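You operate a simulated robot arm through the tools that you are given. There is no shell and no other tool.

Carry out the task below with a simulated robot arm. There is one attempt and no reset: what you move stays moved.

## Task
Put things in order on the top of the packing bench. At the end: the tall blue cap stands where the clear cup stood; the white small guide block stands on top of the green roll; the clear cup stands where the white small guide block stood; the bent blue tube stands where the tall blue cap stood; whatever was shut is shut again. Leave all else as you found it, and nothing knocked over.

It is judged by the outcome, as a careful person would: the job done as asked, and still so three seconds after it is handed in. It fails if anything else is knocked over, pushed out of place, dropped, spilled or broken. A push-on lid holds only when it is set on centred and level and pressed home; a screw cap is set on level and turned clockwise until tight.

## Robot
A 6-joint arm with a two-finger parallel gripper, fixed in place. Base frame: the origin is at the foot of the arm, x ahead of it, y to its left, z up; the work surface is at about z = 0. Readings come in mm, degrees, newtons and seconds.
With the tool pointing down near the work surface it reaches from about 140 to 580 mm from the base axis. Its first joint turns from -66.0 to 66.0 degrees. Payload 2.1 kg.
Tool frame: the origin (TCP) lies between the finger pads and is the grasp point; the fingertips stand 30 mm ahead of it; z points along the fingers, y is the line along which they close. The gripper opens to 94 mm. The fingers are 28 mm wide and 10 mm thick; the gripper's body (50 by 96 mm) begins 55 mm behind the TCP.
Orientation is that of the tool frame in the base frame, as [roll, pitch, yaw] about the fixed x, y, z axes, in that order (R = Rz(yaw) Ry(pitch) Rx(roll)). With the fingers straight down and closing along the base's y, the tool's x points along the base's -x, its y along +y and its z along -z.

## Interface
- The arm moves only by the tool play_rows. Its argument "plan" is a list that holds one entry, the list of rows, each a list of 7 numbers: the closure, from 0 (fully open) to 1 (shut), then the shift along the base's x, y, z in mm, then the turn, a rotation vector about the base's x, y, z in degrees. In form: [[[claw, tx, ty, tz, ax, ay, az], ...]]. A call has 1 to 20 rows; each row shifts and turns the commanded pose from where the row before left it. Each row takes 0.2 s and may step no farther than 50 mm and 8.6 degrees from the row before; otherwise, or with a gripper value out of range, the whole call is refused. A pose out of reach is approached as far as the arm can. The call stops where the force on the tool passes 40 N (or 10 N more than at its start, if that is more) or the arm is blocked; 0.2 s more then pass. The fingers move at their own pace (about 72 mm/s each) and stop on an object; they squeeze with about 22 N. The grip force told is the motor's: it shows also when the fingers shut on nothing. Time passes only in rows, and 0.2 s behind the last, so rows that do not move let the fingers close. It gives the time, the measured TCP pose, the force on the tool (base axes), the opening and the grip force at its end, in the units of the frame above (readings bear some noise), with the torque about the TCP (base axes, N m) and any sound that the robot's microphone picked up, and new pictures: "pictures" is both (left out), scene, wrist or none.
- Cameras (640 x 400 px; columns grow to the right, rows downward): "scene" is fixed at [70.5, -389.9, 478.9]; the picture's right is [0.58, -0.82, 0.00], its down [-0.51, -0.36, -0.78] and it looks along [0.64, 0.45, -0.62] (base axes); focal length 214 px, centre (320, 200). "wrist" rides on the gripper at [76, 14, -102] in the tool frame; the picture's right is [-0.18, 0.98, 0.00], its down [-0.75, -0.14, -0.64] and it looks along [-0.63, -0.12, 0.77] (tool axes); focal length 243 px, centre (320, 200). There is no depth. A picture from a camera that has moved, and an enlarged one, comes with that camera's place and axes in the base frame and with its lens.
- inspect(camera, box): a new picture of the part [left, top, right, bottom] of that camera's present view, enlarged. It takes no simulated time.
- job_done(): hands the job in; it is judged then, once.

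Places have to be worked out from the pictures, the camera data and where the tool is seen. Open the gripper and draw the arm clear of the work before you hand the job in, unless the task says otherwise.

The tools are called after "Request:" as a command line: name --argument value ..., lists and objects as JSON in quotes. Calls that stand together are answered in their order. play_rows: Moves the arm, as the interface text tells. Its arguments: {"type":"object","properties":{"plan":{"type":"array"},"pictures":{"type":"string","enum":["both","scene","wrist","none"]}},"required":["plan"]} The other tools are called the same way: inspect (camera, box) takes an enlarged picture of a part of a camera's view; job_done () hands the job in.

At the start:

```text
clock: 0.0
ee_pos: [311.0, -14.1, 353.4]
tcp_rot: [180.0, 0.0, 179.9]
ft_force: [0.1, -0.3, 0.5]
ft_torque: [0.02, -0.03, 0.01]
finger_gap: 94.2
gripper_force: 0.1
```

scene: 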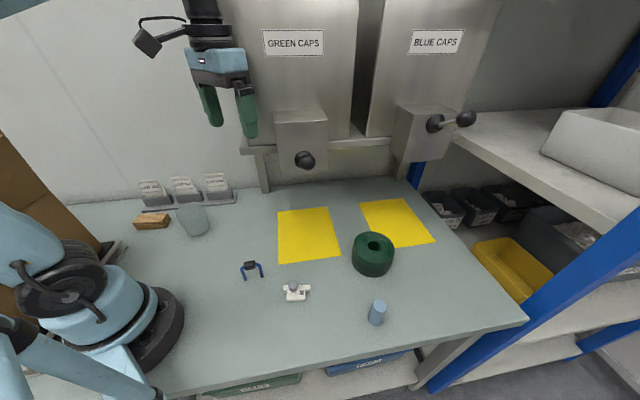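
wrist: 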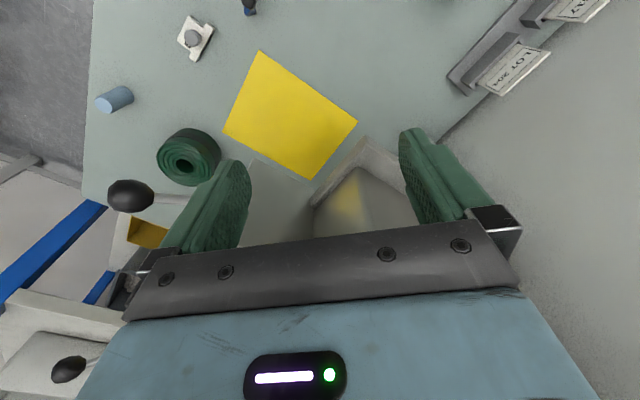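

I'll begin by looking closer at the objects on the bench before moving anything.

Request:
inspect --camera "scene" --box '[220, 240, 340, 315]'

Request:
inspect --camera "scene" --box '[120, 165, 240, 240]'

Request:
inspect --camera "scene" --box '[320, 220, 440, 335]'

Request:
inspect --camera "wrist" --box '[80, 0, 280, 125]'

```text
5.33 times, centred on (280, 278) of scene
camera zoom: at [70.5, -389.9, 478.9], right [0.58, -0.82, 0.0], down [-0.51, -0.36, -0.78], along [0.64, 0.45, -0.62], focal length 1144 px, centre (533, -213)
```

zoom: 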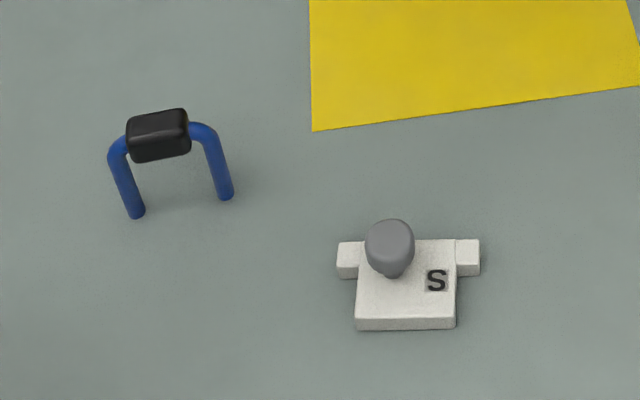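

```text
5.33 times, centred on (180, 202) of scene
camera zoom: at [70.5, -389.9, 478.9], right [0.58, -0.82, 0.0], down [-0.51, -0.36, -0.78], along [0.64, 0.45, -0.62], focal length 1144 px, centre (1067, 187)
```

zoom: 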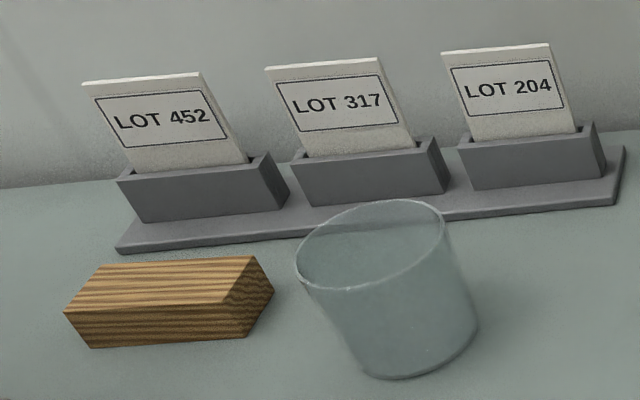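

```text
3.48 times, centred on (380, 278) of scene
camera zoom: at [70.5, -389.9, 478.9], right [0.58, -0.82, 0.0], down [-0.51, -0.36, -0.78], along [0.64, 0.45, -0.62], focal length 746 px, centre (111, -70)
```

zoom: 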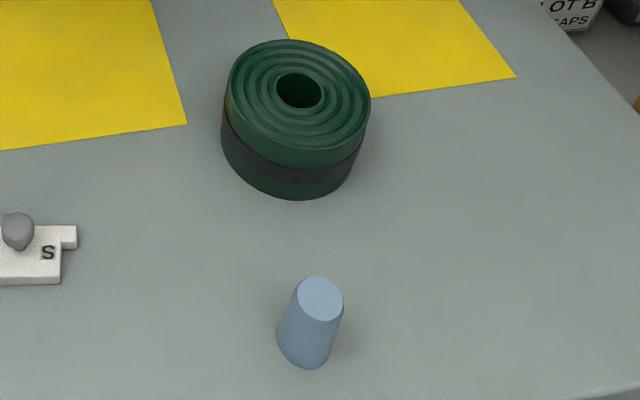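

```text
3.20 times, centred on (180, 62) of wrist
camera zoom: at [233.4, -0.1, 455.3], right [0.18, 0.98, 0.0], down [0.75, -0.14, 0.64], along [0.63, -0.12, -0.77], focal length 776 px, centre (768, 640)
```

zoom: 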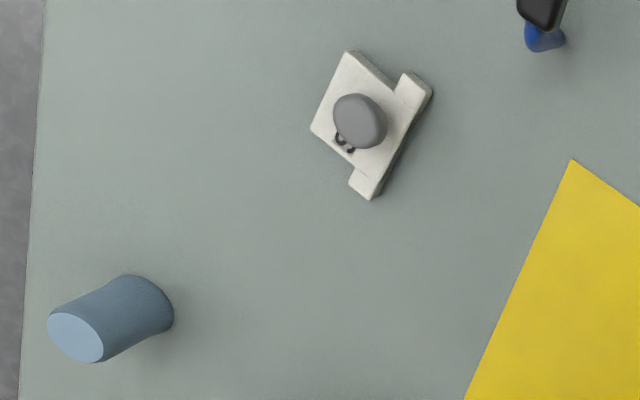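

The bench is set out at about 45° to my axes. I put the guide block near (247,-199), the cup near (232,186), the tall cap near (300,-372), the roll near (431,-306) and the bent tube near (218,-88). The green dispenser knob hangs near (326,-174,302) and has to be avoided. I'll first back away from the dispenser and turn so the wrist camera faces the block.

Request:
play_rows --plan '[[[0, -24, -10, 0, 0, 0, 7.28], [0, -24, -15, -10, 0, 0, 7.28], [0, -24, -20, -20, 0, 0, 7.28], [0, -24, -25, -30, 0, 0, 7.28], [0, -25, -26, -33, 0, 0, 7.28], [0, 0, 0, 0, 0, 0, 0]]]'

```text
clock: 1.4
ee_pos: [188.0, -110.5, 258.1]
tcp_rot: [-180.0, 0.0, -143.6]
ft_force: [-0.3, 0.5, 0.1]
ft_torque: [0.02, 0.04, 0.02]
finger_gap: 94.2
gripper_force: 0.1
camera wrist: at [118.1, -144.0, 361.6], right [-0.44, 0.9, 0.0], down [0.69, 0.33, 0.64], along [0.58, 0.28, -0.77], focal length 243 px, centre (320, 200)
```

scene: 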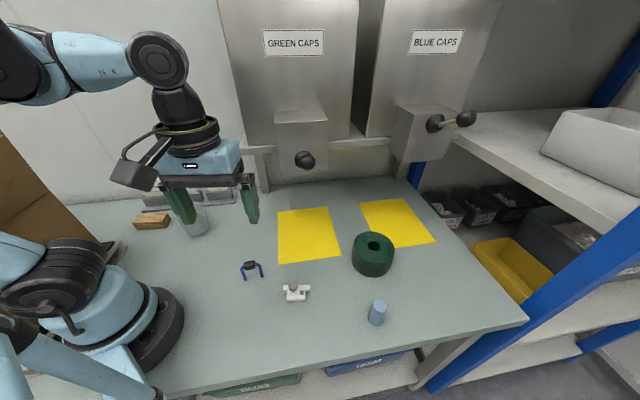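
wrist: 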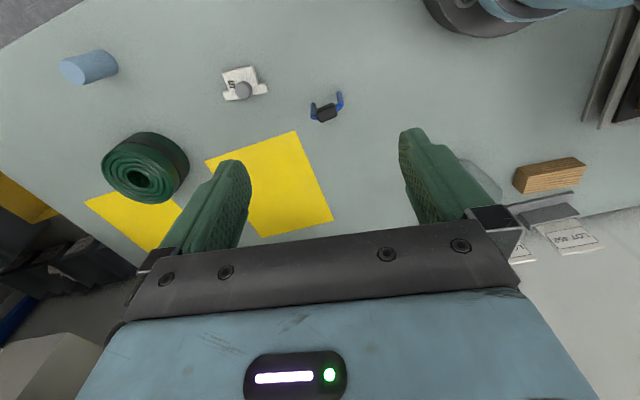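

The view from here is clear. I'll zoom in on each object to pin down its place and shape.

Request:
inspect --camera "wrist" --box '[200, 50, 360, 150]'

Request:
inspect --camera "wrist" --box '[40, 30, 200, 210]'

Request:
inspect --camera "scene" --box '[360, 60, 500, 200]'

Request:
inspect --camera "scene" --box '[0, 0, 280, 230]'

```text
4.00 times, centred on (280, 100) of wrist
camera zoom: at [118.1, -144.0, 361.6], right [-0.44, 0.9, 0.0], down [0.69, 0.33, 0.64], along [0.58, 0.28, -0.77], focal length 970 px, centre (480, 600)
```

zoom: 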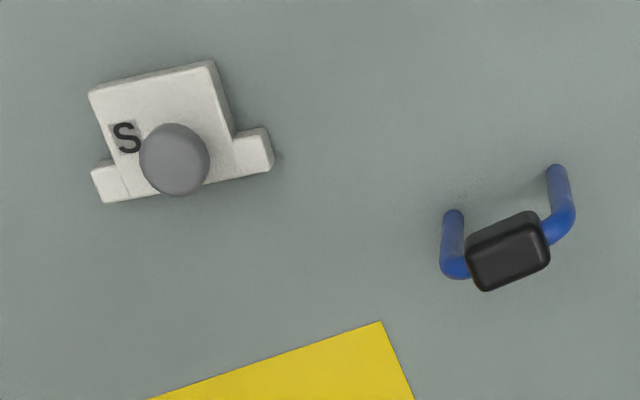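

```text
2.22 times, centred on (120, 120) of wrist
camera zoom: at [118.1, -144.0, 361.6], right [-0.44, 0.9, 0.0], down [0.69, 0.33, 0.64], along [0.58, 0.28, -0.77], focal length 539 px, centre (764, 378)
```

zoom: 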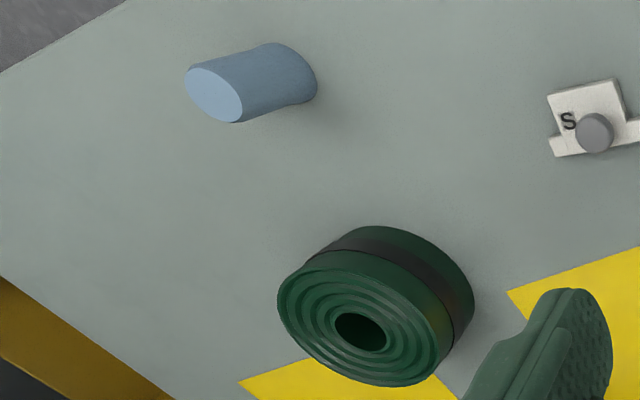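

```text
2.86 times, centred on (430, 130) of scene
camera zoom: at [70.5, -389.9, 478.9], right [0.58, -0.82, 0.0], down [-0.51, -0.36, -0.78], along [0.64, 0.45, -0.62], focal length 613 px, centre (6, 400)
```

zoom: 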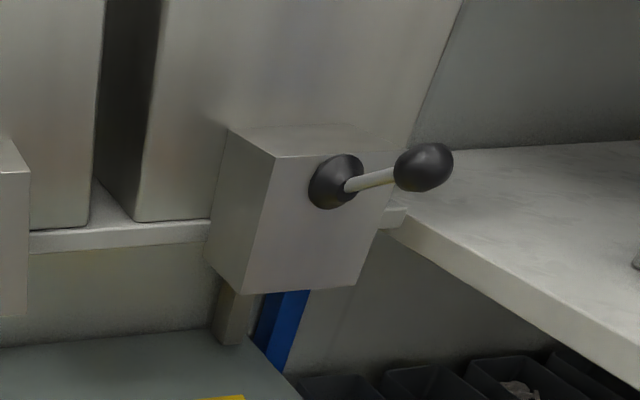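

```text
1.74 times, centred on (140, 115) of scene
camera zoom: at [70.5, -389.9, 478.9], right [0.58, -0.82, 0.0], down [-0.51, -0.36, -0.78], along [0.64, 0.45, -0.62], focal length 373 px, centre (633, 348)
```

zoom: 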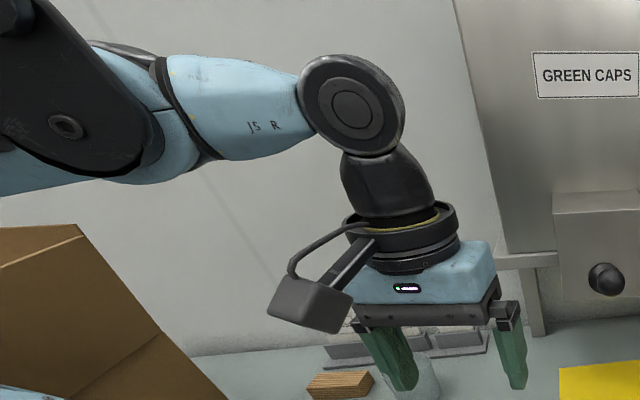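

The block's knob is at about (243.5,-192.5) with its ball centre at z≈29, the plate is about 6 mm thick, and its wings run along the direction my fingers now close. I'll move above the knob and check alignment before going down.

Request:
play_rows --plan '[[[0, 14, -20.5, -30, 0, 0, 0.2], [0, 14, -20.5, -30, 0, 0, 0.2], [0, 14, -20.5, -35, 0, 0, 0.2], [0, 13.5, -20.5, -33, 0, 0, 0], [0, 0, 0, -20, 0, 0, 0], [0, 0, 0, 0, 0, 0, 0]]]'

```text
clock: 2.8
ee_pos: [244.8, -193.0, 110.8]
tcp_rot: [180.0, 0.0, -143.1]
ft_force: [-0.4, 0.1, -0.1]
ft_torque: [-0.03, 0.02, -0.01]
finger_gap: 94.2
gripper_force: 0.1
camera wrist: at [174.5, -227.1, 214.5], right [-0.44, 0.9, 0.0], down [0.69, 0.34, 0.64], along [0.58, 0.28, -0.77], focal length 243 px, centre (320, 200)
```

scene: 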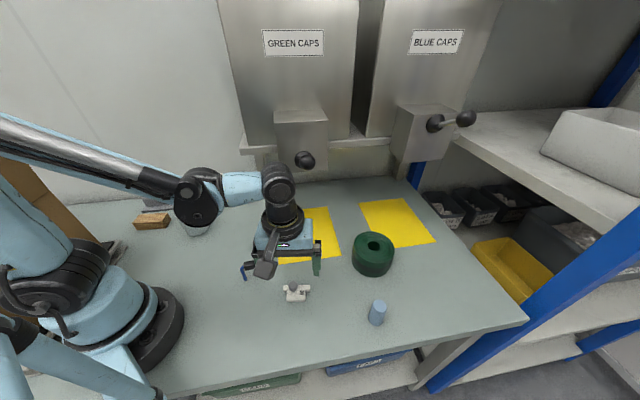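
wrist: 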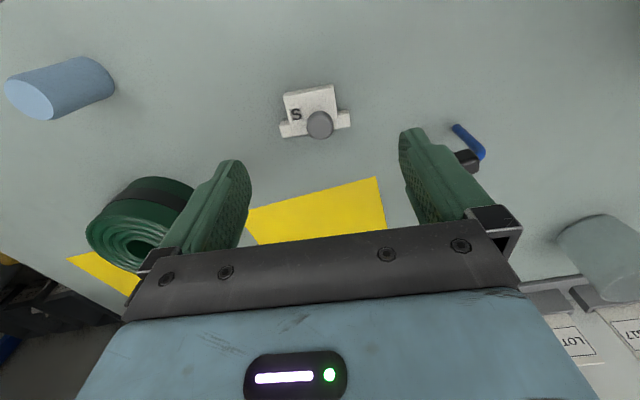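

The knob sits within about 2 mm of the grasp line. I'll shift slightly, go down so the fingertips stay about 4 mm above the plate, and close on the knob.

Request:
play_rows --plan '[[[0, -1.2, -1.5, -25, 0, 0, 0], [0, 0, 0, -25, 0, 0, 0], [0, 0, 0, -20.5, 0, 0, 0], [0.5, 0, 0, 0, 0, 0, 0], [0.7, 0, 0, 0, 0, 0, 0], [1, 0, 0, 0, 0, 0, 0], [1, 0, 0, 0, 0, 0, 0], [1, 0, 0, 0, 0, 0, 0]]]'

```text
clock: 4.6
ee_pos: [242.9, -192.3, 41.0]
tcp_rot: [179.9, 0.0, -143.0]
ft_force: [0.1, -0.6, 1.1]
ft_torque: [0.01, 0.01, 0.03]
finger_gap: 61.0
gripper_force: 22.3
camera wrist: at [173.3, -228.4, 143.8], right [-0.44, 0.9, 0.0], down [0.69, 0.34, 0.64], along [0.58, 0.28, -0.77], focal length 243 px, centre (320, 200)
```

scene: 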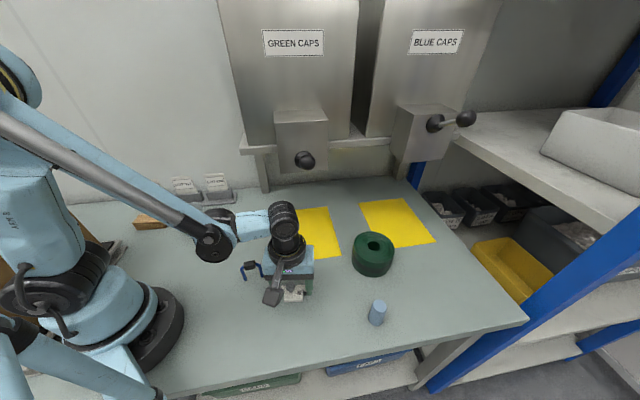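
wrist: 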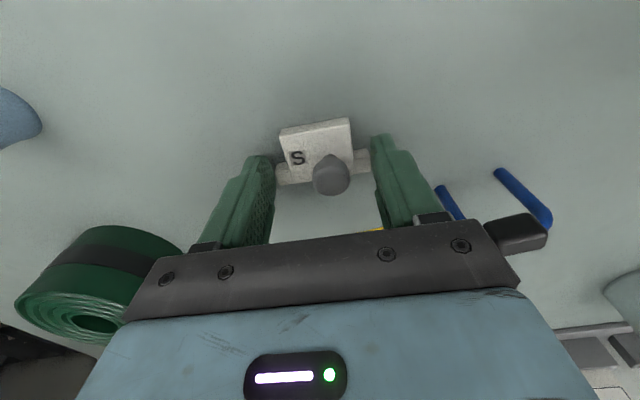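

The fingers stopped at a 61 mm gap, which is the span of the block's wings and not the knob. I'll look closely before doing anything more.

Request:
inspect --camera "wrist" --box '[230, 100, 430, 225]'

Request:
inspect --camera "scene" --box '[240, 250, 340, 312]'

```text
3.20 times, centred on (330, 162) of wrist
camera zoom: at [173.3, -228.4, 143.8], right [-0.44, 0.9, 0.0], down [0.69, 0.34, 0.64], along [0.58, 0.28, -0.77], focal length 776 px, centre (288, 320)
```

zoom: 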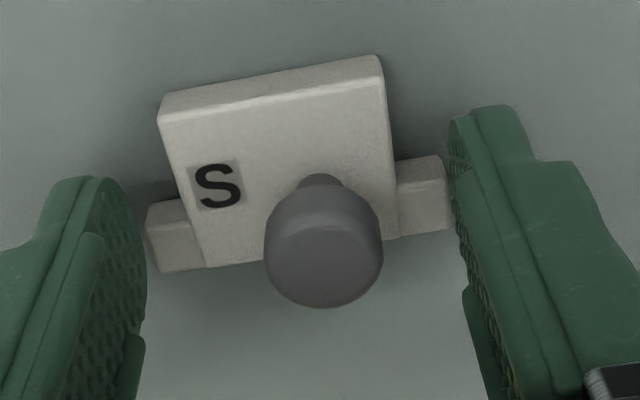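

```text
6.40 times, centred on (290, 281) of scene
camera zoom: at [70.5, -389.9, 478.9], right [0.58, -0.82, 0.0], down [-0.51, -0.36, -0.78], along [0.64, 0.45, -0.62], focal length 1373 px, centre (512, -318)
```

zoom: 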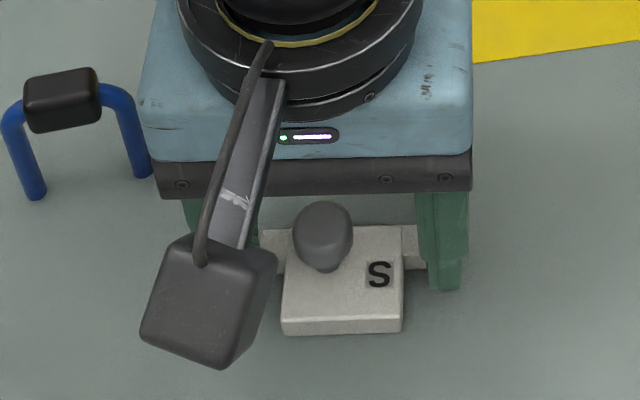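

The plate turns out to be about 11 mm thick, so the tips just caught the wing ends. Gripping the wing ends squarely makes a firm hold, so I'll open slightly, go about 7.5 mm lower with a small shift to centre on the wings, and close again.

Request:
play_rows --plan '[[[0.22, 0, 0, 0, 0, 0, 0], [0.22, 0, 0, 0, 0, 0, 0], [0.22, 3, 2.3, 0, 0, 0, 0], [0.22, 0, 0, -4, 0, 0, 0], [0.22, 0, 0, -3.5, 0, 0, 0], [0.4, 0, 0, 0, 0, 0, 0], [1, 0, 0, 0, 0, 0, 0], [1, 0, 0, 0, 0, 0, 0]]]'

```text
clock: 6.4
ee_pos: [246.7, -192.3, 33.3]
tcp_rot: [-180.0, 0.0, -143.0]
ft_force: [0.9, -0.1, 1.6]
ft_torque: [-0.03, 0.0, 0.01]
finger_gap: 61.0
gripper_force: 22.0
camera wrist: at [176.2, -225.9, 136.3], right [-0.44, 0.9, 0.0], down [0.69, 0.34, 0.64], along [0.58, 0.28, -0.77], focal length 243 px, centre (320, 200)
```

scene: 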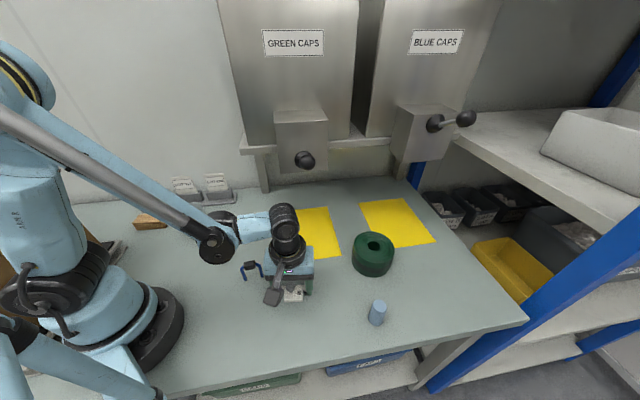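
wrist: 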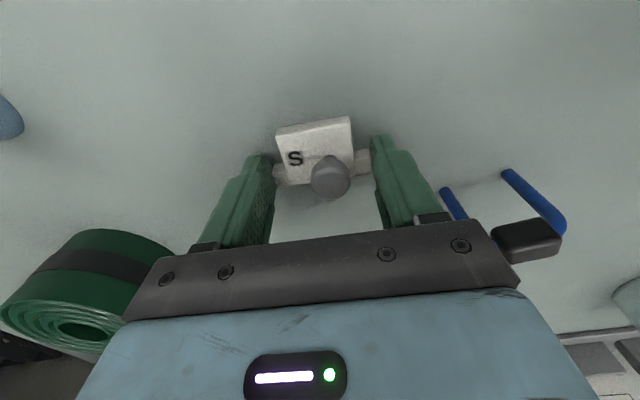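

Firm hold at 61 mm with 22 N. I'll lift a little and check the block stays level in the grip.

Request:
play_rows --plan '[[[1, 0, 0, 10, 0, 0, 0], [1, 0, 0, 20, 0, 0, 0], [1, 0, 0, 30, 0, 0, 0], [1, 0, 0, 30, 0, 0, 0], [1, 0, 0, 0, 0, 0, 0]]]'

Request:
inspect --camera "wrist" --box '[230, 100, 430, 225]'

Request:
inspect --camera "scene" --box '[230, 200, 350, 300]'

```text
clock: 7.6
ee_pos: [245.8, -191.7, 123.4]
tcp_rot: [-180.0, 0.0, -143.1]
ft_force: [0.3, 0.5, -0.1]
ft_torque: [0.01, -0.03, 0.0]
finger_gap: 60.9
gripper_force: 21.9
camera wrist: at [176.0, -226.6, 226.5], right [-0.44, 0.9, 0.0], down [0.69, 0.34, 0.64], along [0.58, 0.28, -0.77], focal length 243 px, centre (320, 200)
```

scene: 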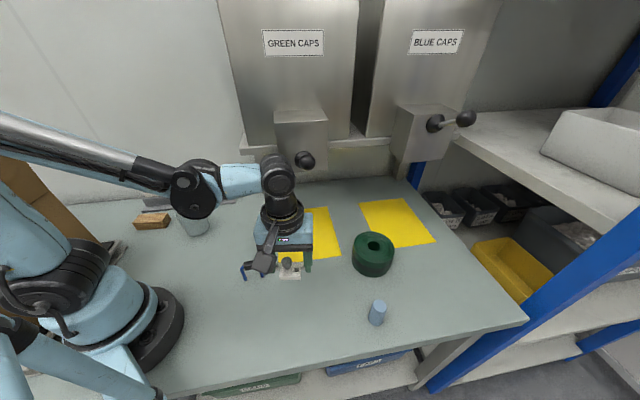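
wrist: 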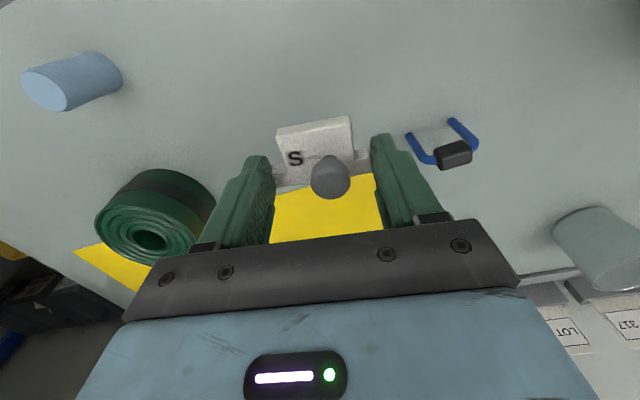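

```text
3.20 times, centred on (330, 162) of wrist
camera zoom: at [176.0, -226.6, 226.5], right [-0.44, 0.9, 0.0], down [0.69, 0.34, 0.64], along [0.58, 0.28, -0.77], focal length 776 px, centre (288, 320)
```

zoom: 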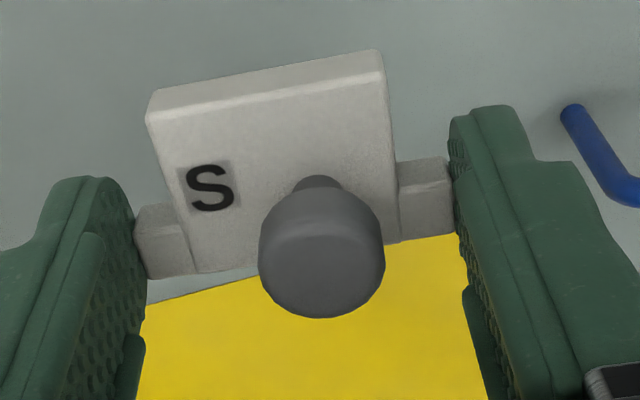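

```text
4.00 times, centred on (290, 250) of scene
camera zoom: at [70.5, -389.9, 478.9], right [0.58, -0.82, 0.0], down [-0.51, -0.36, -0.78], along [0.64, 0.45, -0.62], focal length 858 px, centre (440, 0)
```

zoom: 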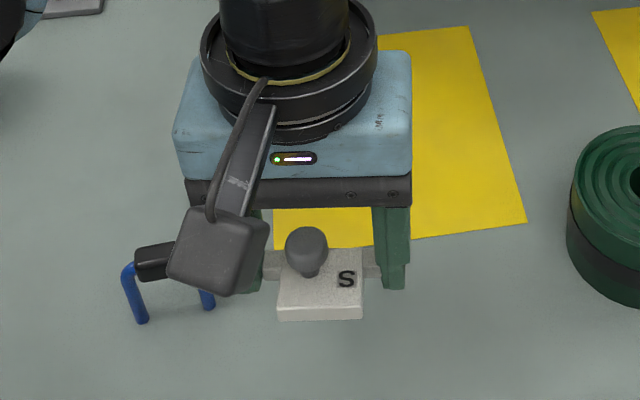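

The block is held level and clear. I'll carry it toward the roll along the bench's front side, keeping well away from the green dispenser knob, then re-measure the roll.

Request:
play_rows --plan '[[[1, 15, -23, 5, 0, 0, 0], [1, 20, -23, 5, 0, 0, 0], [1, 20, -23, 2, 0, 0, 0], [1, 20, -20, 0, 0, 0, 0], [1, 0, 0, 0, 0, 0, 0]]]'

Request:
inspect --camera "scene" --box '[200, 80, 400, 280]'

```text
clock: 8.8
ee_pos: [320.7, -281.0, 135.7]
tcp_rot: [-180.0, 0.0, -143.0]
ft_force: [0.4, -0.7, -0.8]
ft_torque: [0.02, -0.03, -0.03]
finger_gap: 61.1
gripper_force: 21.9
camera wrist: at [250.9, -315.3, 238.2], right [-0.44, 0.9, 0.0], down [0.69, 0.34, 0.64], along [0.58, 0.28, -0.77], focal length 243 px, centre (320, 200)
```

scene: 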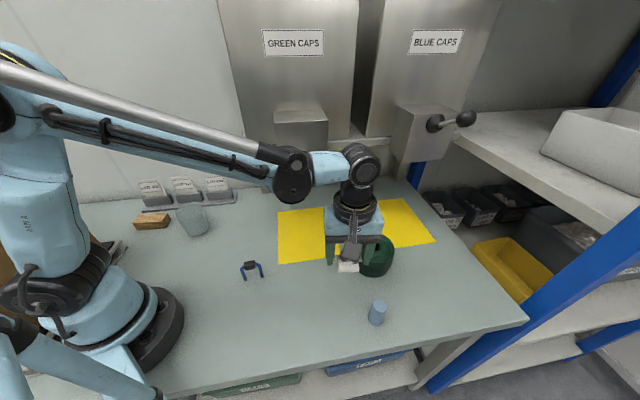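
wrist: 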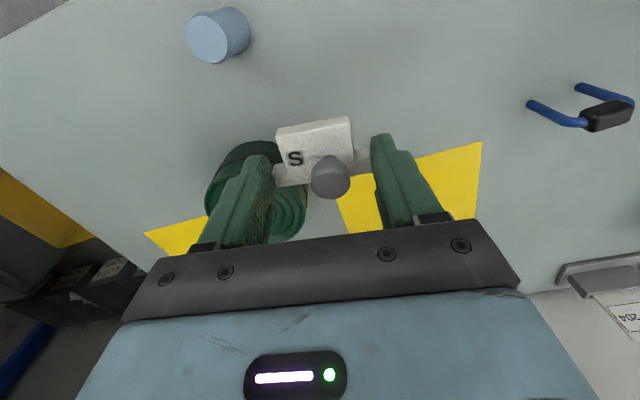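

```text
2.00 times, centred on (300, 180) of scene
camera zoom: at [70.5, -389.9, 478.9], right [0.58, -0.82, 0.0], down [-0.51, -0.36, -0.78], along [0.64, 0.45, -0.62], focal length 429 px, centre (360, 240)
```

zoom: 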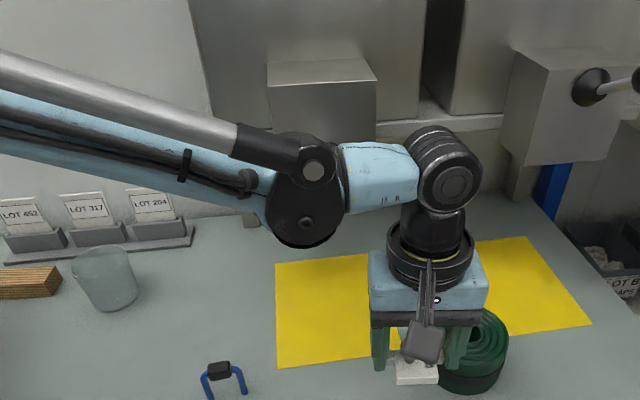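

The arm passed the knob without contact. I'll zoom in on the roll from both cameras to measure its height and centre.

Request:
inspect --camera "wrist" --box '[180, 110, 340, 260]'

Request:
inspect --camera "scene" --box '[300, 190, 460, 300]'

```text
2.67 times, centred on (260, 185) of wrist
camera zoom: at [250.9, -315.3, 238.2], right [-0.44, 0.9, 0.0], down [0.69, 0.34, 0.64], along [0.58, 0.28, -0.77], focal length 647 px, centre (480, 240)
```

zoom: 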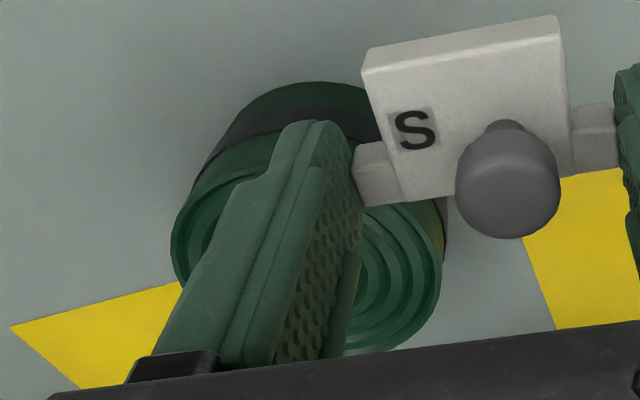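

```text
3.64 times, centred on (380, 245) of scene
camera zoom: at [70.5, -389.9, 478.9], right [0.58, -0.82, 0.0], down [-0.51, -0.36, -0.78], along [0.64, 0.45, -0.62], focal length 780 px, centre (102, 36)
```

zoom: 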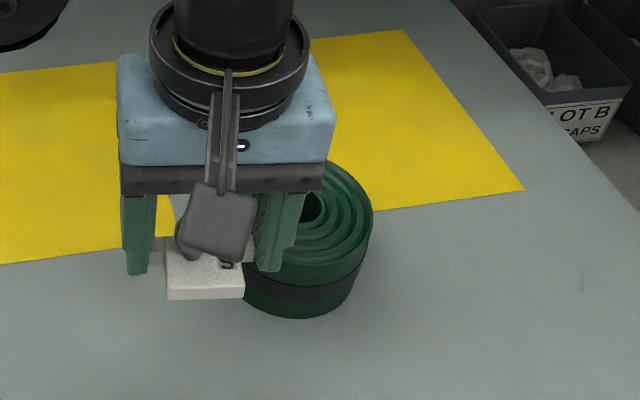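

I put the roll centre at about (437,-301), radius about 52 and height about 40. To keep the forearm clear of the green knob, I'll turn the held block about -87° and set it slightly toward the front of the roll. I rotate here in free space first.

Request:
play_rows --plan '[[[1, 0, 0, 0, 0, 0, -7.9], [1, 0, 0, 0, 0, 0, -7.9], [1, 0, 0, 0, 0, 0, -7.9], [1, 0, 0, 0, 0, 0, -7.9], [1, 0, 0, 0, 0, 0, -7.9], [1, 0, 0, 0, 0, 0, -7.9], [1, 0, 0, 0, 0, 0, -7.9], [1, 0, 0, 0, 0, 0, -7.9], [1, 0, 0, 0, 0, 0, -7.9], [1, 0, 0, 0, 0, 0, -7.9], [1, 0, 0, 0, 0, 0, -7.9], [1, 0, 0, 0, 0, 0, 0]]]'

Request:
inspect --camera "wrist" --box '[160, 60, 480, 260]'

```text
clock: 11.4
ee_pos: [322.4, -281.0, 134.7]
tcp_rot: [180.0, 0.0, 130.0]
ft_force: [-0.7, -0.3, -1.2]
ft_torque: [0.0, 0.02, 0.03]
finger_gap: 61.1
gripper_force: 22.1
camera wrist: at [282.9, -213.3, 238.3], right [0.87, 0.49, 0.0], down [0.38, -0.67, 0.64], along [0.31, -0.56, -0.77], focal length 243 px, centre (320, 200)
```

scene: 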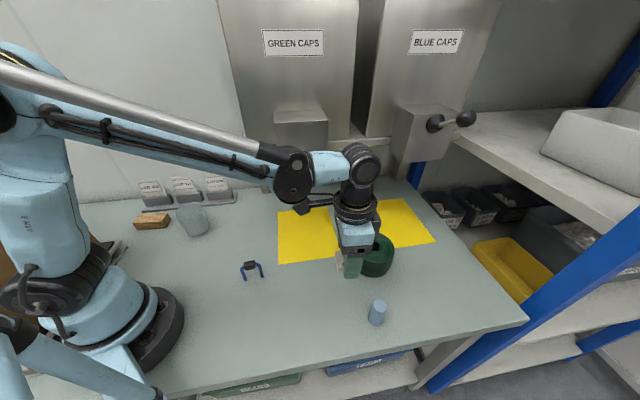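
wrist: 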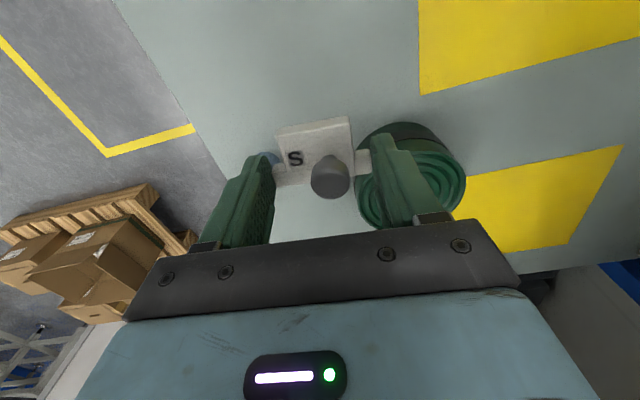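

```text
2.00 times, centred on (320, 160) of wrist
camera zoom: at [282.9, -213.3, 238.3], right [0.87, 0.49, 0.0], down [0.38, -0.67, 0.64], along [0.31, -0.56, -0.77], focal length 485 px, centre (320, 280)
```

zoom: 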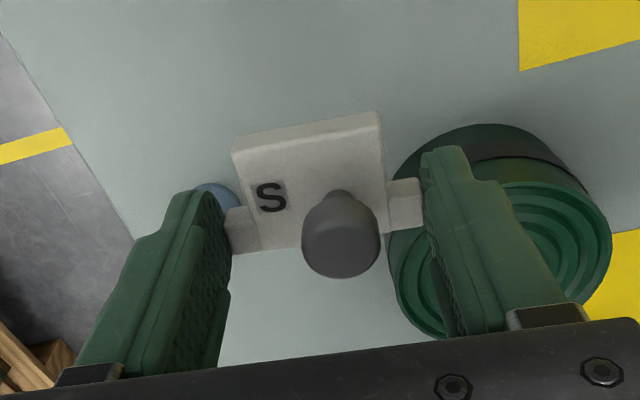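

This third viewpoint gives the same roll centre, about (437,-300), with height near 40 mm. I'll carry the block over the roll at the present height and check the clearances.

Request:
play_rows --plan '[[[1, 26, -9, 0, 0, 0, 0], [1, 26, -8, 0, 0, 0, 0], [1, 26, -8, 0, 0, 0, 0], [1, 27, -7, 0, 0, 0, 0], [1, 0, 0, 0, 0, 0, 0]]]'

Request:
inspect --camera "scene" --box '[260, 100, 460, 300]'

Request:
inspect --camera "wrist" --box '[160, 60, 480, 260]'

```text
clock: 12.6
ee_pos: [427.2, -312.9, 135.7]
tcp_rot: [180.0, 0.1, 130.1]
ft_force: [-0.2, -0.5, -1.2]
ft_torque: [-0.01, -0.02, 0.0]
finger_gap: 60.9
gripper_force: 21.8
camera wrist: at [387.9, -245.4, 238.9], right [0.87, 0.49, 0.0], down [0.38, -0.67, 0.64], along [0.32, -0.56, -0.77], focal length 243 px, centre (320, 200)
```

scene: 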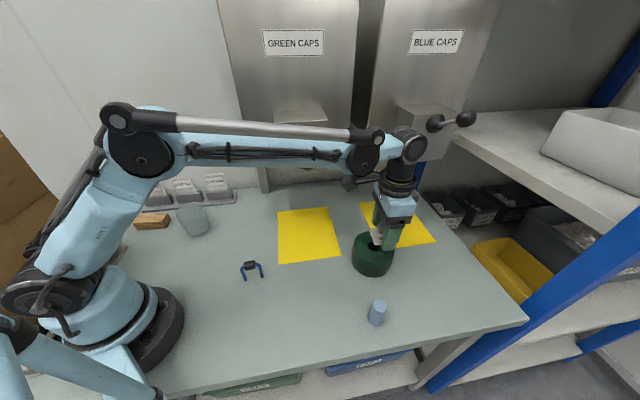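
wrist: 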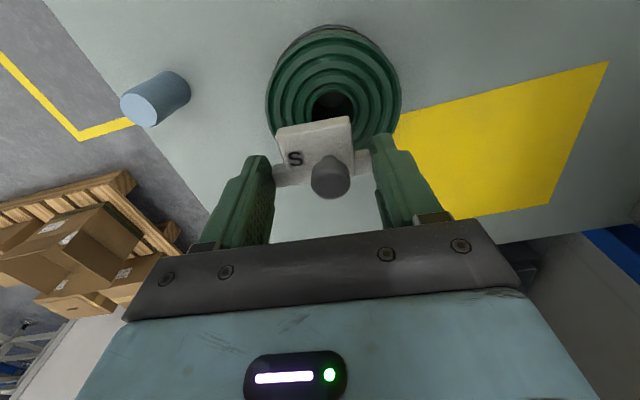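

```text
2.00 times, centred on (360, 200) of scene
camera zoom: at [70.5, -389.9, 478.9], right [0.58, -0.82, 0.0], down [-0.51, -0.36, -0.78], along [0.64, 0.45, -0.62], focal length 429 px, centre (240, 200)
```

zoom: 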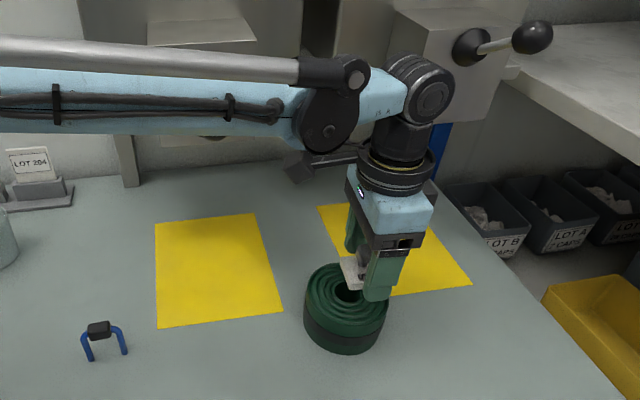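

```text
2.00 times, centred on (320, 160) of wrist
camera zoom: at [387.9, -245.4, 238.9], right [0.87, 0.49, 0.0], down [0.38, -0.67, 0.64], along [0.32, -0.56, -0.77], focal length 485 px, centre (320, 280)
```

zoom: 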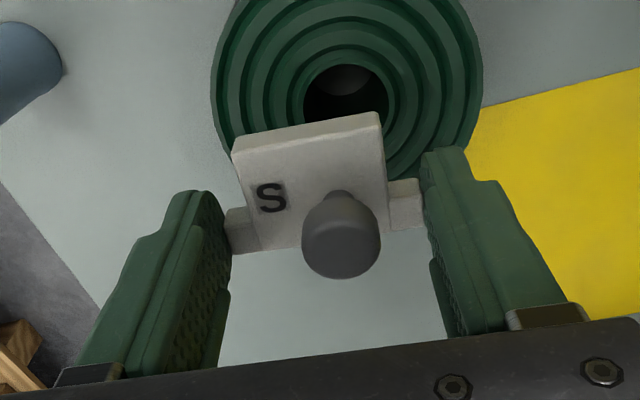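

From nearly overhead the roll centre reads about (429,-299) and its top about z=50. The block will land about 11 mm toward the front of centre, which is well supported. I'll go down to just above it and check.

Request:
play_rows --plan '[[[1, 1, 1, -20, 0, 0, 0], [1, 0, 0, -18, 0, 0, 0], [1, 0, 0, -6, 0, 0, 0], [1, 0, 0, 0, 0, 0, 0]]]'

Request:
inspect --camera "scene" --box '[320, 180, 440, 290]'

Request:
inspect --camera "scene" --box '[200, 80, 440, 230]'

```text
clock: 13.6
ee_pos: [427.4, -312.7, 93.5]
tcp_rot: [180.0, 0.2, 130.0]
ft_force: [-0.1, 0.6, 21.2]
ft_torque: [-0.09, -0.06, 0.02]
finger_gap: 61.1
gripper_force: 21.7
camera wrist: at [389.0, -244.5, 195.3], right [0.87, 0.49, 0.0], down [0.38, -0.67, 0.64], along [0.32, -0.56, -0.77], focal length 243 px, centre (320, 200)
```

scene: 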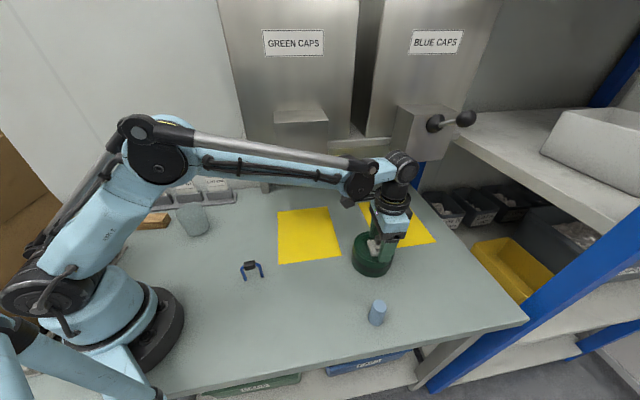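
wrist: 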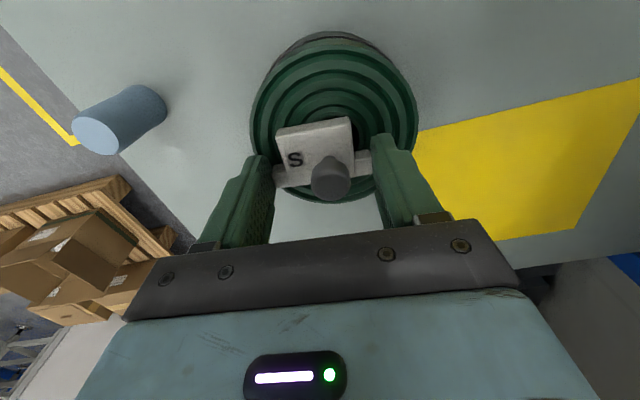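

```text
3.64 times, centred on (380, 235) of scene
camera zoom: at [70.4, -389.8, 479.0], right [0.58, -0.82, 0.0], down [-0.51, -0.36, -0.78], along [0.64, 0.45, -0.62], focal length 780 px, centre (102, 73)
```

zoom: 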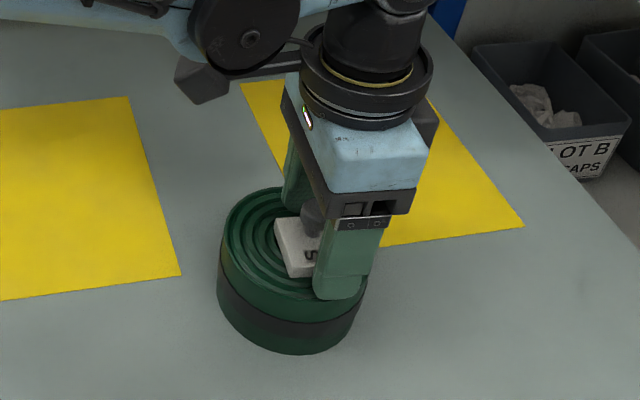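

```text
2.67 times, centred on (320, 155) of scene
camera zoom: at [70.4, -389.8, 479.0], right [0.58, -0.82, 0.0], down [-0.51, -0.36, -0.78], along [0.64, 0.45, -0.62], focal length 572 px, centre (320, 320)
```

zoom: 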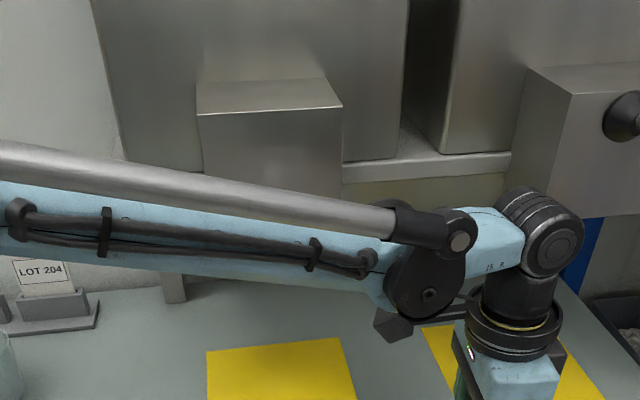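

Contact: 21 N upward at z=93.5, so the roll's top is near z=60 and the block is resting on it. I'll ease off about 1.5 mm to relieve the press and inspect before releasing.

Request:
play_rows --plan '[[[1, 0, 0, 1.2, 0, 0, 0], [1, 0, 0, 0, 0, 0, 0]]]' --pictures "none"

Request:
inspect --camera "wrist" --box '[230, 90, 430, 215]'

Request:
inspect --camera "scene" --box '[345, 220, 415, 280]'

```text
clock: 14.2
ee_pos: [427.3, -311.6, 91.8]
tcp_rot: [-179.9, 0.1, 130.1]
ft_force: [0.2, -0.1, 2.8]
ft_torque: [-0.04, -0.07, 0.01]
finger_gap: 61.1
gripper_force: 21.9
```

```text
3.20 times, centred on (330, 152) of wrist
camera zoom: at [388.9, -244.5, 195.3], right [0.87, 0.49, 0.0], down [0.38, -0.67, 0.64], along [0.32, -0.56, -0.77], focal length 776 px, centre (288, 352)
```

zoom: 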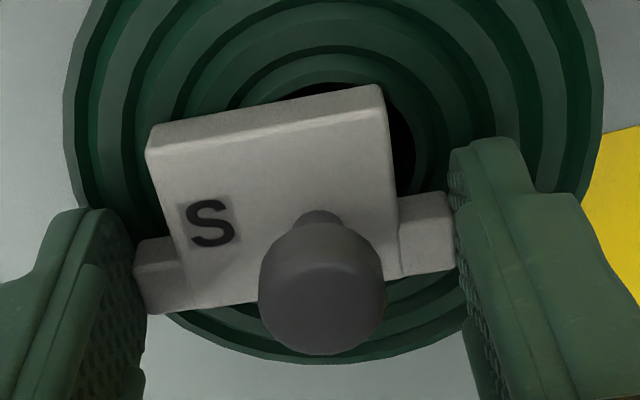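

```text
6.67 times, centred on (380, 250) of scene
camera zoom: at [70.5, -389.9, 479.0], right [0.58, -0.82, 0.0], down [-0.51, -0.36, -0.78], along [0.64, 0.45, -0.62], focal length 1430 px, centre (-80, -133)
```

zoom: 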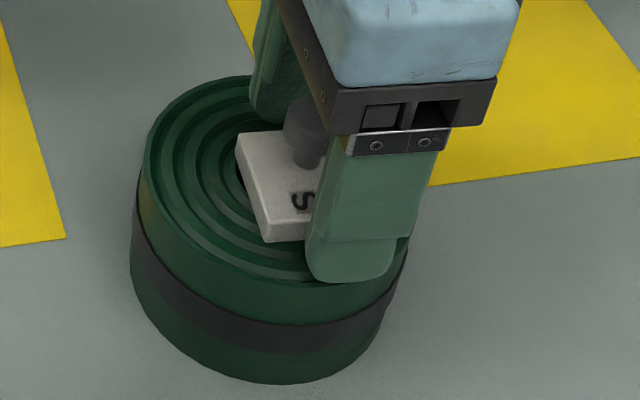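

Only 2.8 N remains, the block is flat on the roll about 11 mm from its centre, and its footprint lies within the rim. I'll open the fingers slightly, wait, and lift straight up.

Request:
play_rows --plan '[[[0.25, 0, 0, 0, 0, 0, 0], [0.18, 0, 0, 0, 0, 0, 0], [0.15, 0, 0, 0, 0, 0, 0], [0.15, 0, 0, 8, 0, 0, 0], [0.15, 0, 0, 15, 0, 0, 0], [0.15, 0, 0, 25, 0, 0, 0], [0.15, 0, 0, 20, 0, 0, 0], [0, 0, 0, 0, 0, 0, 0]]]'

Request:
inspect --camera "wrist" --box '[230, 20, 430, 145]'

Request:
inspect --camera "scene" --box '[345, 220, 415, 280]'

```text
clock: 16.0
ee_pos: [426.7, -311.1, 162.1]
tcp_rot: [180.0, 0.1, 130.0]
ft_force: [0.0, -0.5, 0.8]
ft_torque: [-0.03, 0.02, 0.02]
finger_gap: 94.1
gripper_force: 0.1
camera wrist: at [388.4, -244.0, 264.3], right [0.87, 0.49, 0.0], down [0.38, -0.67, 0.64], along [0.32, -0.56, -0.77], focal length 243 px, centre (320, 200)
```

scene: 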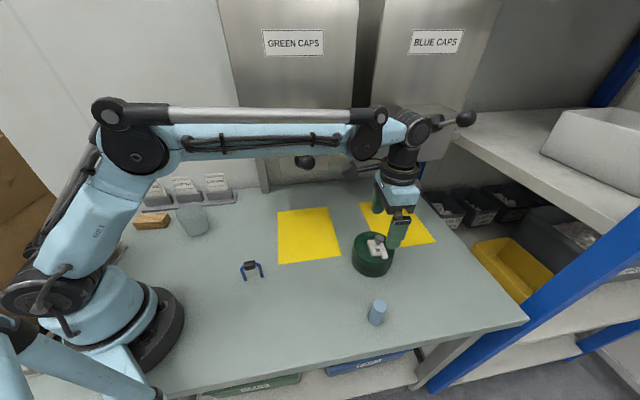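
wrist: 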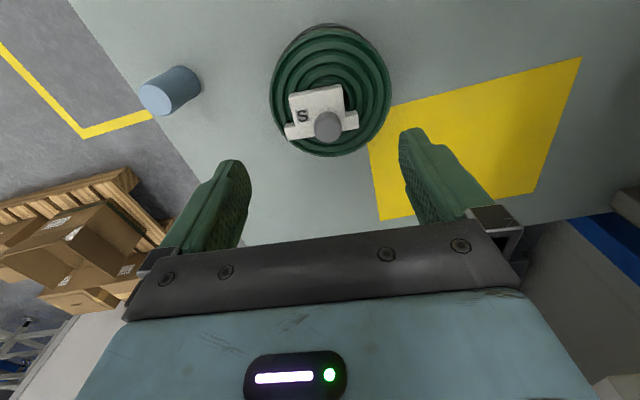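

```text
3.20 times, centred on (330, 82) of wrist
camera zoom: at [388.4, -244.0, 264.3], right [0.87, 0.49, 0.0], down [0.38, -0.67, 0.64], along [0.32, -0.56, -0.77], focal length 776 px, centre (288, 576)
```

zoom: 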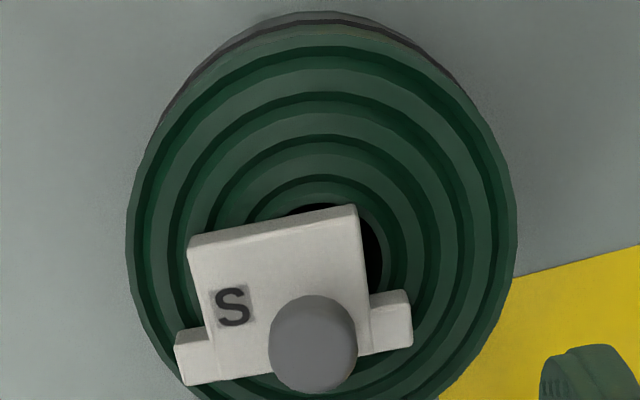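

```text
6.67 times, centred on (380, 250) of scene
camera zoom: at [70.5, -389.9, 478.9], right [0.58, -0.82, 0.0], down [-0.51, -0.36, -0.78], along [0.64, 0.45, -0.62], focal length 1430 px, centre (-80, -133)
```

zoom: 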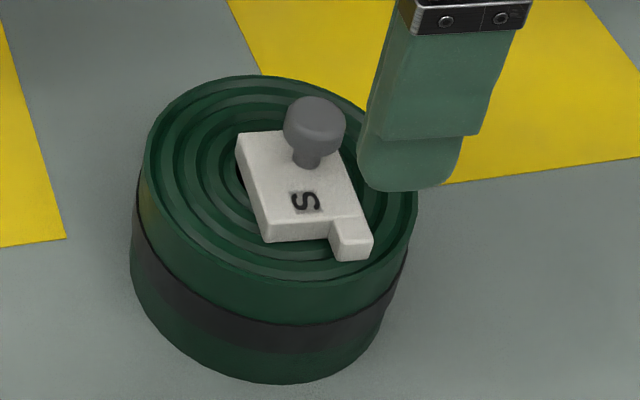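

The white block now stands level on the roll. Next is the cup: I'll retrace the safe path away from the roll, then swing round at small radius and safe height toward the cup.

Request:
play_rows --plan '[[[0, -35, 10, -4, 0, 0, 0], [0, -35, 10, -4, 0, 0, 0], [0, -35, 10, -4, 0, 0, 0], [0, -25, 30, 0, 0, 0, 0], [0, -25, 30, 0, 0, 0, 0], [0, -26, 29, 0, 0, 0, 0], [0, -16, 30, 4, 0, 0, 0], [0, -15, 31, 4, 0, 0, 0], [0, -15, 31, 2, 0, 0, 0], [0, 1, 33, 4, 0, 0, 0], [0, 2, 33, 3, 0, 0, 0], [0, 2, 34, 3, 0, 0, 0], [0, 1, 36, 3, 0, 0, 0], [0, 2, 36, 3, 0, 0, 0], [0, 2, 38, 4, 0, 0, 0], [0, 0, 0, 0, 0, 0, 0]]]'

```text
clock: 19.4
ee_pos: [208.1, 110.2, 179.9]
tcp_rot: [180.0, 0.1, 130.1]
ft_force: [0.6, -1.0, -0.5]
ft_torque: [0.0, 0.04, 0.0]
finger_gap: 93.8
gripper_force: 0.1
camera wrist: at [170.7, 177.3, 282.0], right [0.87, 0.49, 0.0], down [0.38, -0.67, 0.64], along [0.32, -0.56, -0.77], focal length 243 px, centre (320, 200)
```

scene: 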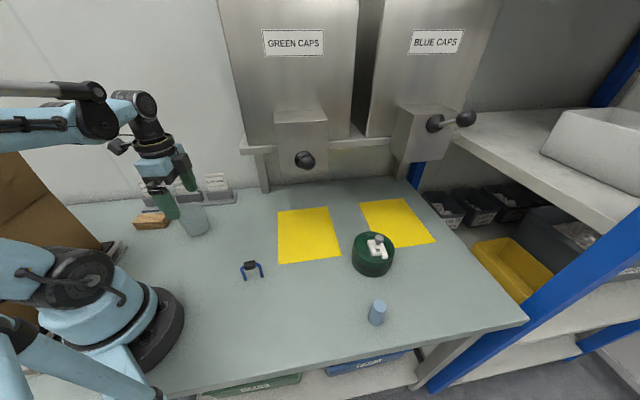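
wrist: 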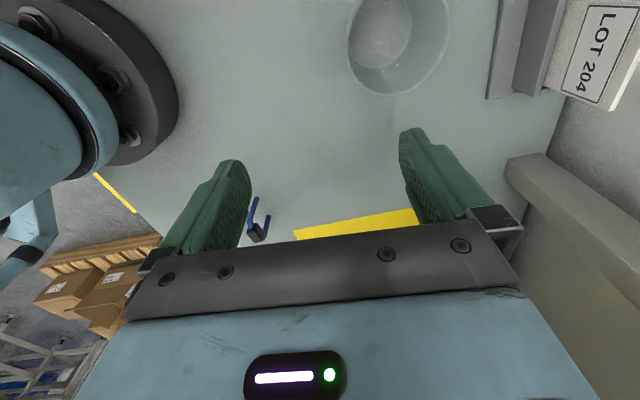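

The cup shows at the top of the wrist view. I'll zoom to see whether it holds anything and to find its centre.

Request:
inspect --camera "wrist" --box '[320, 0, 480, 100]'

Request:
inspect --camera "scene" --box '[120, 130, 250, 250]'

```text
4.00 times, centred on (400, 50) of wrist
camera zoom: at [170.7, 177.3, 282.0], right [0.87, 0.49, 0.0], down [0.38, -0.67, 0.64], along [0.32, -0.56, -0.77], focal length 970 px, centre (0, 800)
```

zoom: 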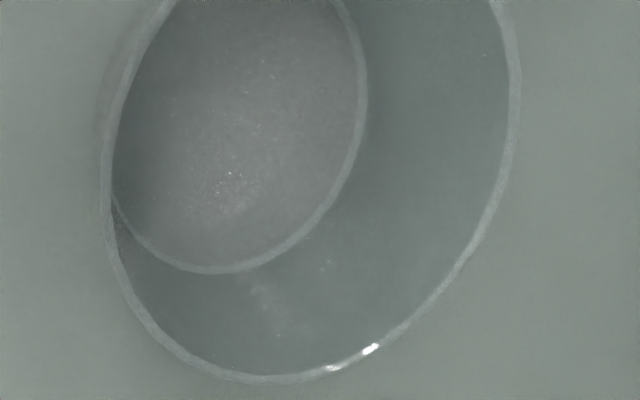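

```text
3.33 times, centred on (185, 190) of scene
camera zoom: at [70.5, -389.9, 478.9], right [0.58, -0.82, 0.0], down [-0.51, -0.36, -0.78], along [0.64, 0.45, -0.62], focal length 715 px, centre (770, 233)
```

zoom: 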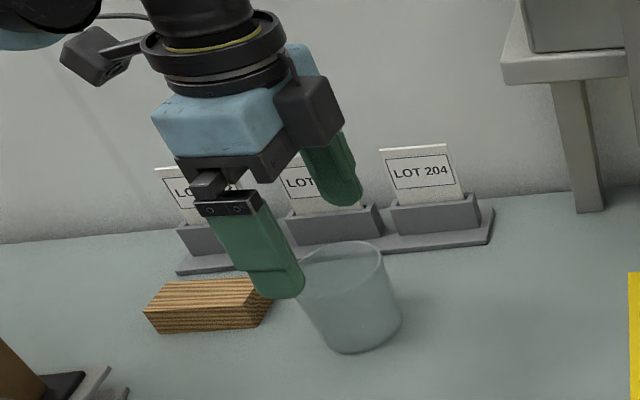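

The cup is empty and tapered: rim about 77 mm across, base about 60 mm, height about 67 mm, centred near (232,185). I'll move above it to check alignment, since there is only about 8 mm of finger clearance each side.

Request:
play_rows --plan '[[[0, 8, 25, -5, 0, 0, 0], [0, 8, 25, -10, 0, 0, 0], [0, 8, 25, -10, 0, 0, 0], [0, 0, 0, 0, 0, 0, 0]]]'

Request:
inspect --camera "wrist" --box '[220, 20, 460, 170]'

```text
clock: 20.4
ee_pos: [234.1, 185.1, 152.9]
tcp_rot: [179.9, 0.0, 130.1]
ft_force: [0.5, 0.7, 0.3]
ft_torque: [-0.01, 0.02, 0.0]
finger_gap: 93.8
gripper_force: 0.0
camera wrist: at [195.4, 252.9, 256.1], right [0.87, 0.49, 0.0], down [0.38, -0.67, 0.64], along [0.32, -0.56, -0.77], focal length 243 px, centre (320, 200)
```

scene: 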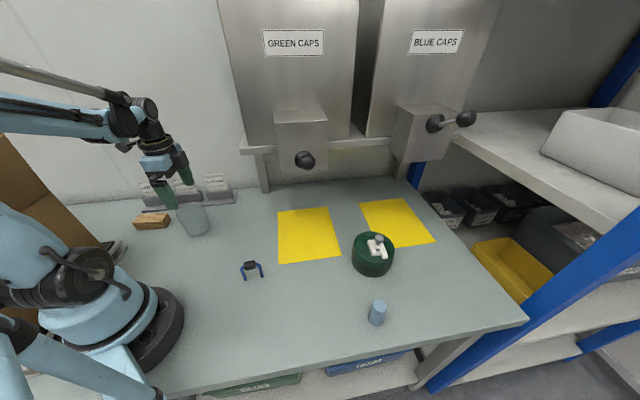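
wrist: 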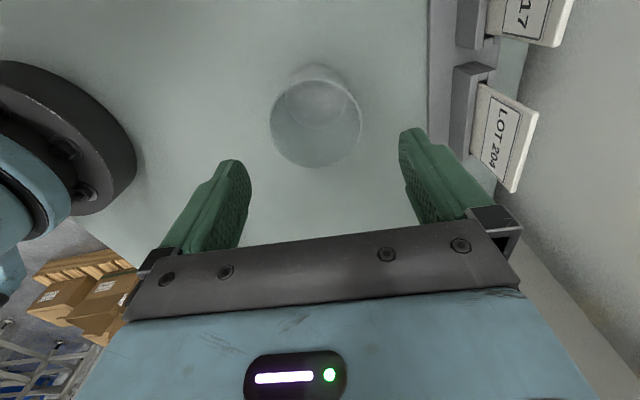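

```text
2.67 times, centred on (340, 95) of wrist
camera zoom: at [195.4, 252.9, 256.1], right [0.87, 0.49, 0.0], down [0.38, -0.67, 0.64], along [0.32, -0.56, -0.77], focal length 647 px, centre (267, 480)
```

zoom: 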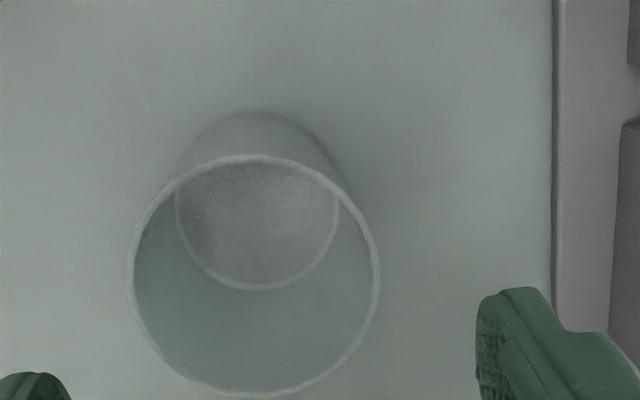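

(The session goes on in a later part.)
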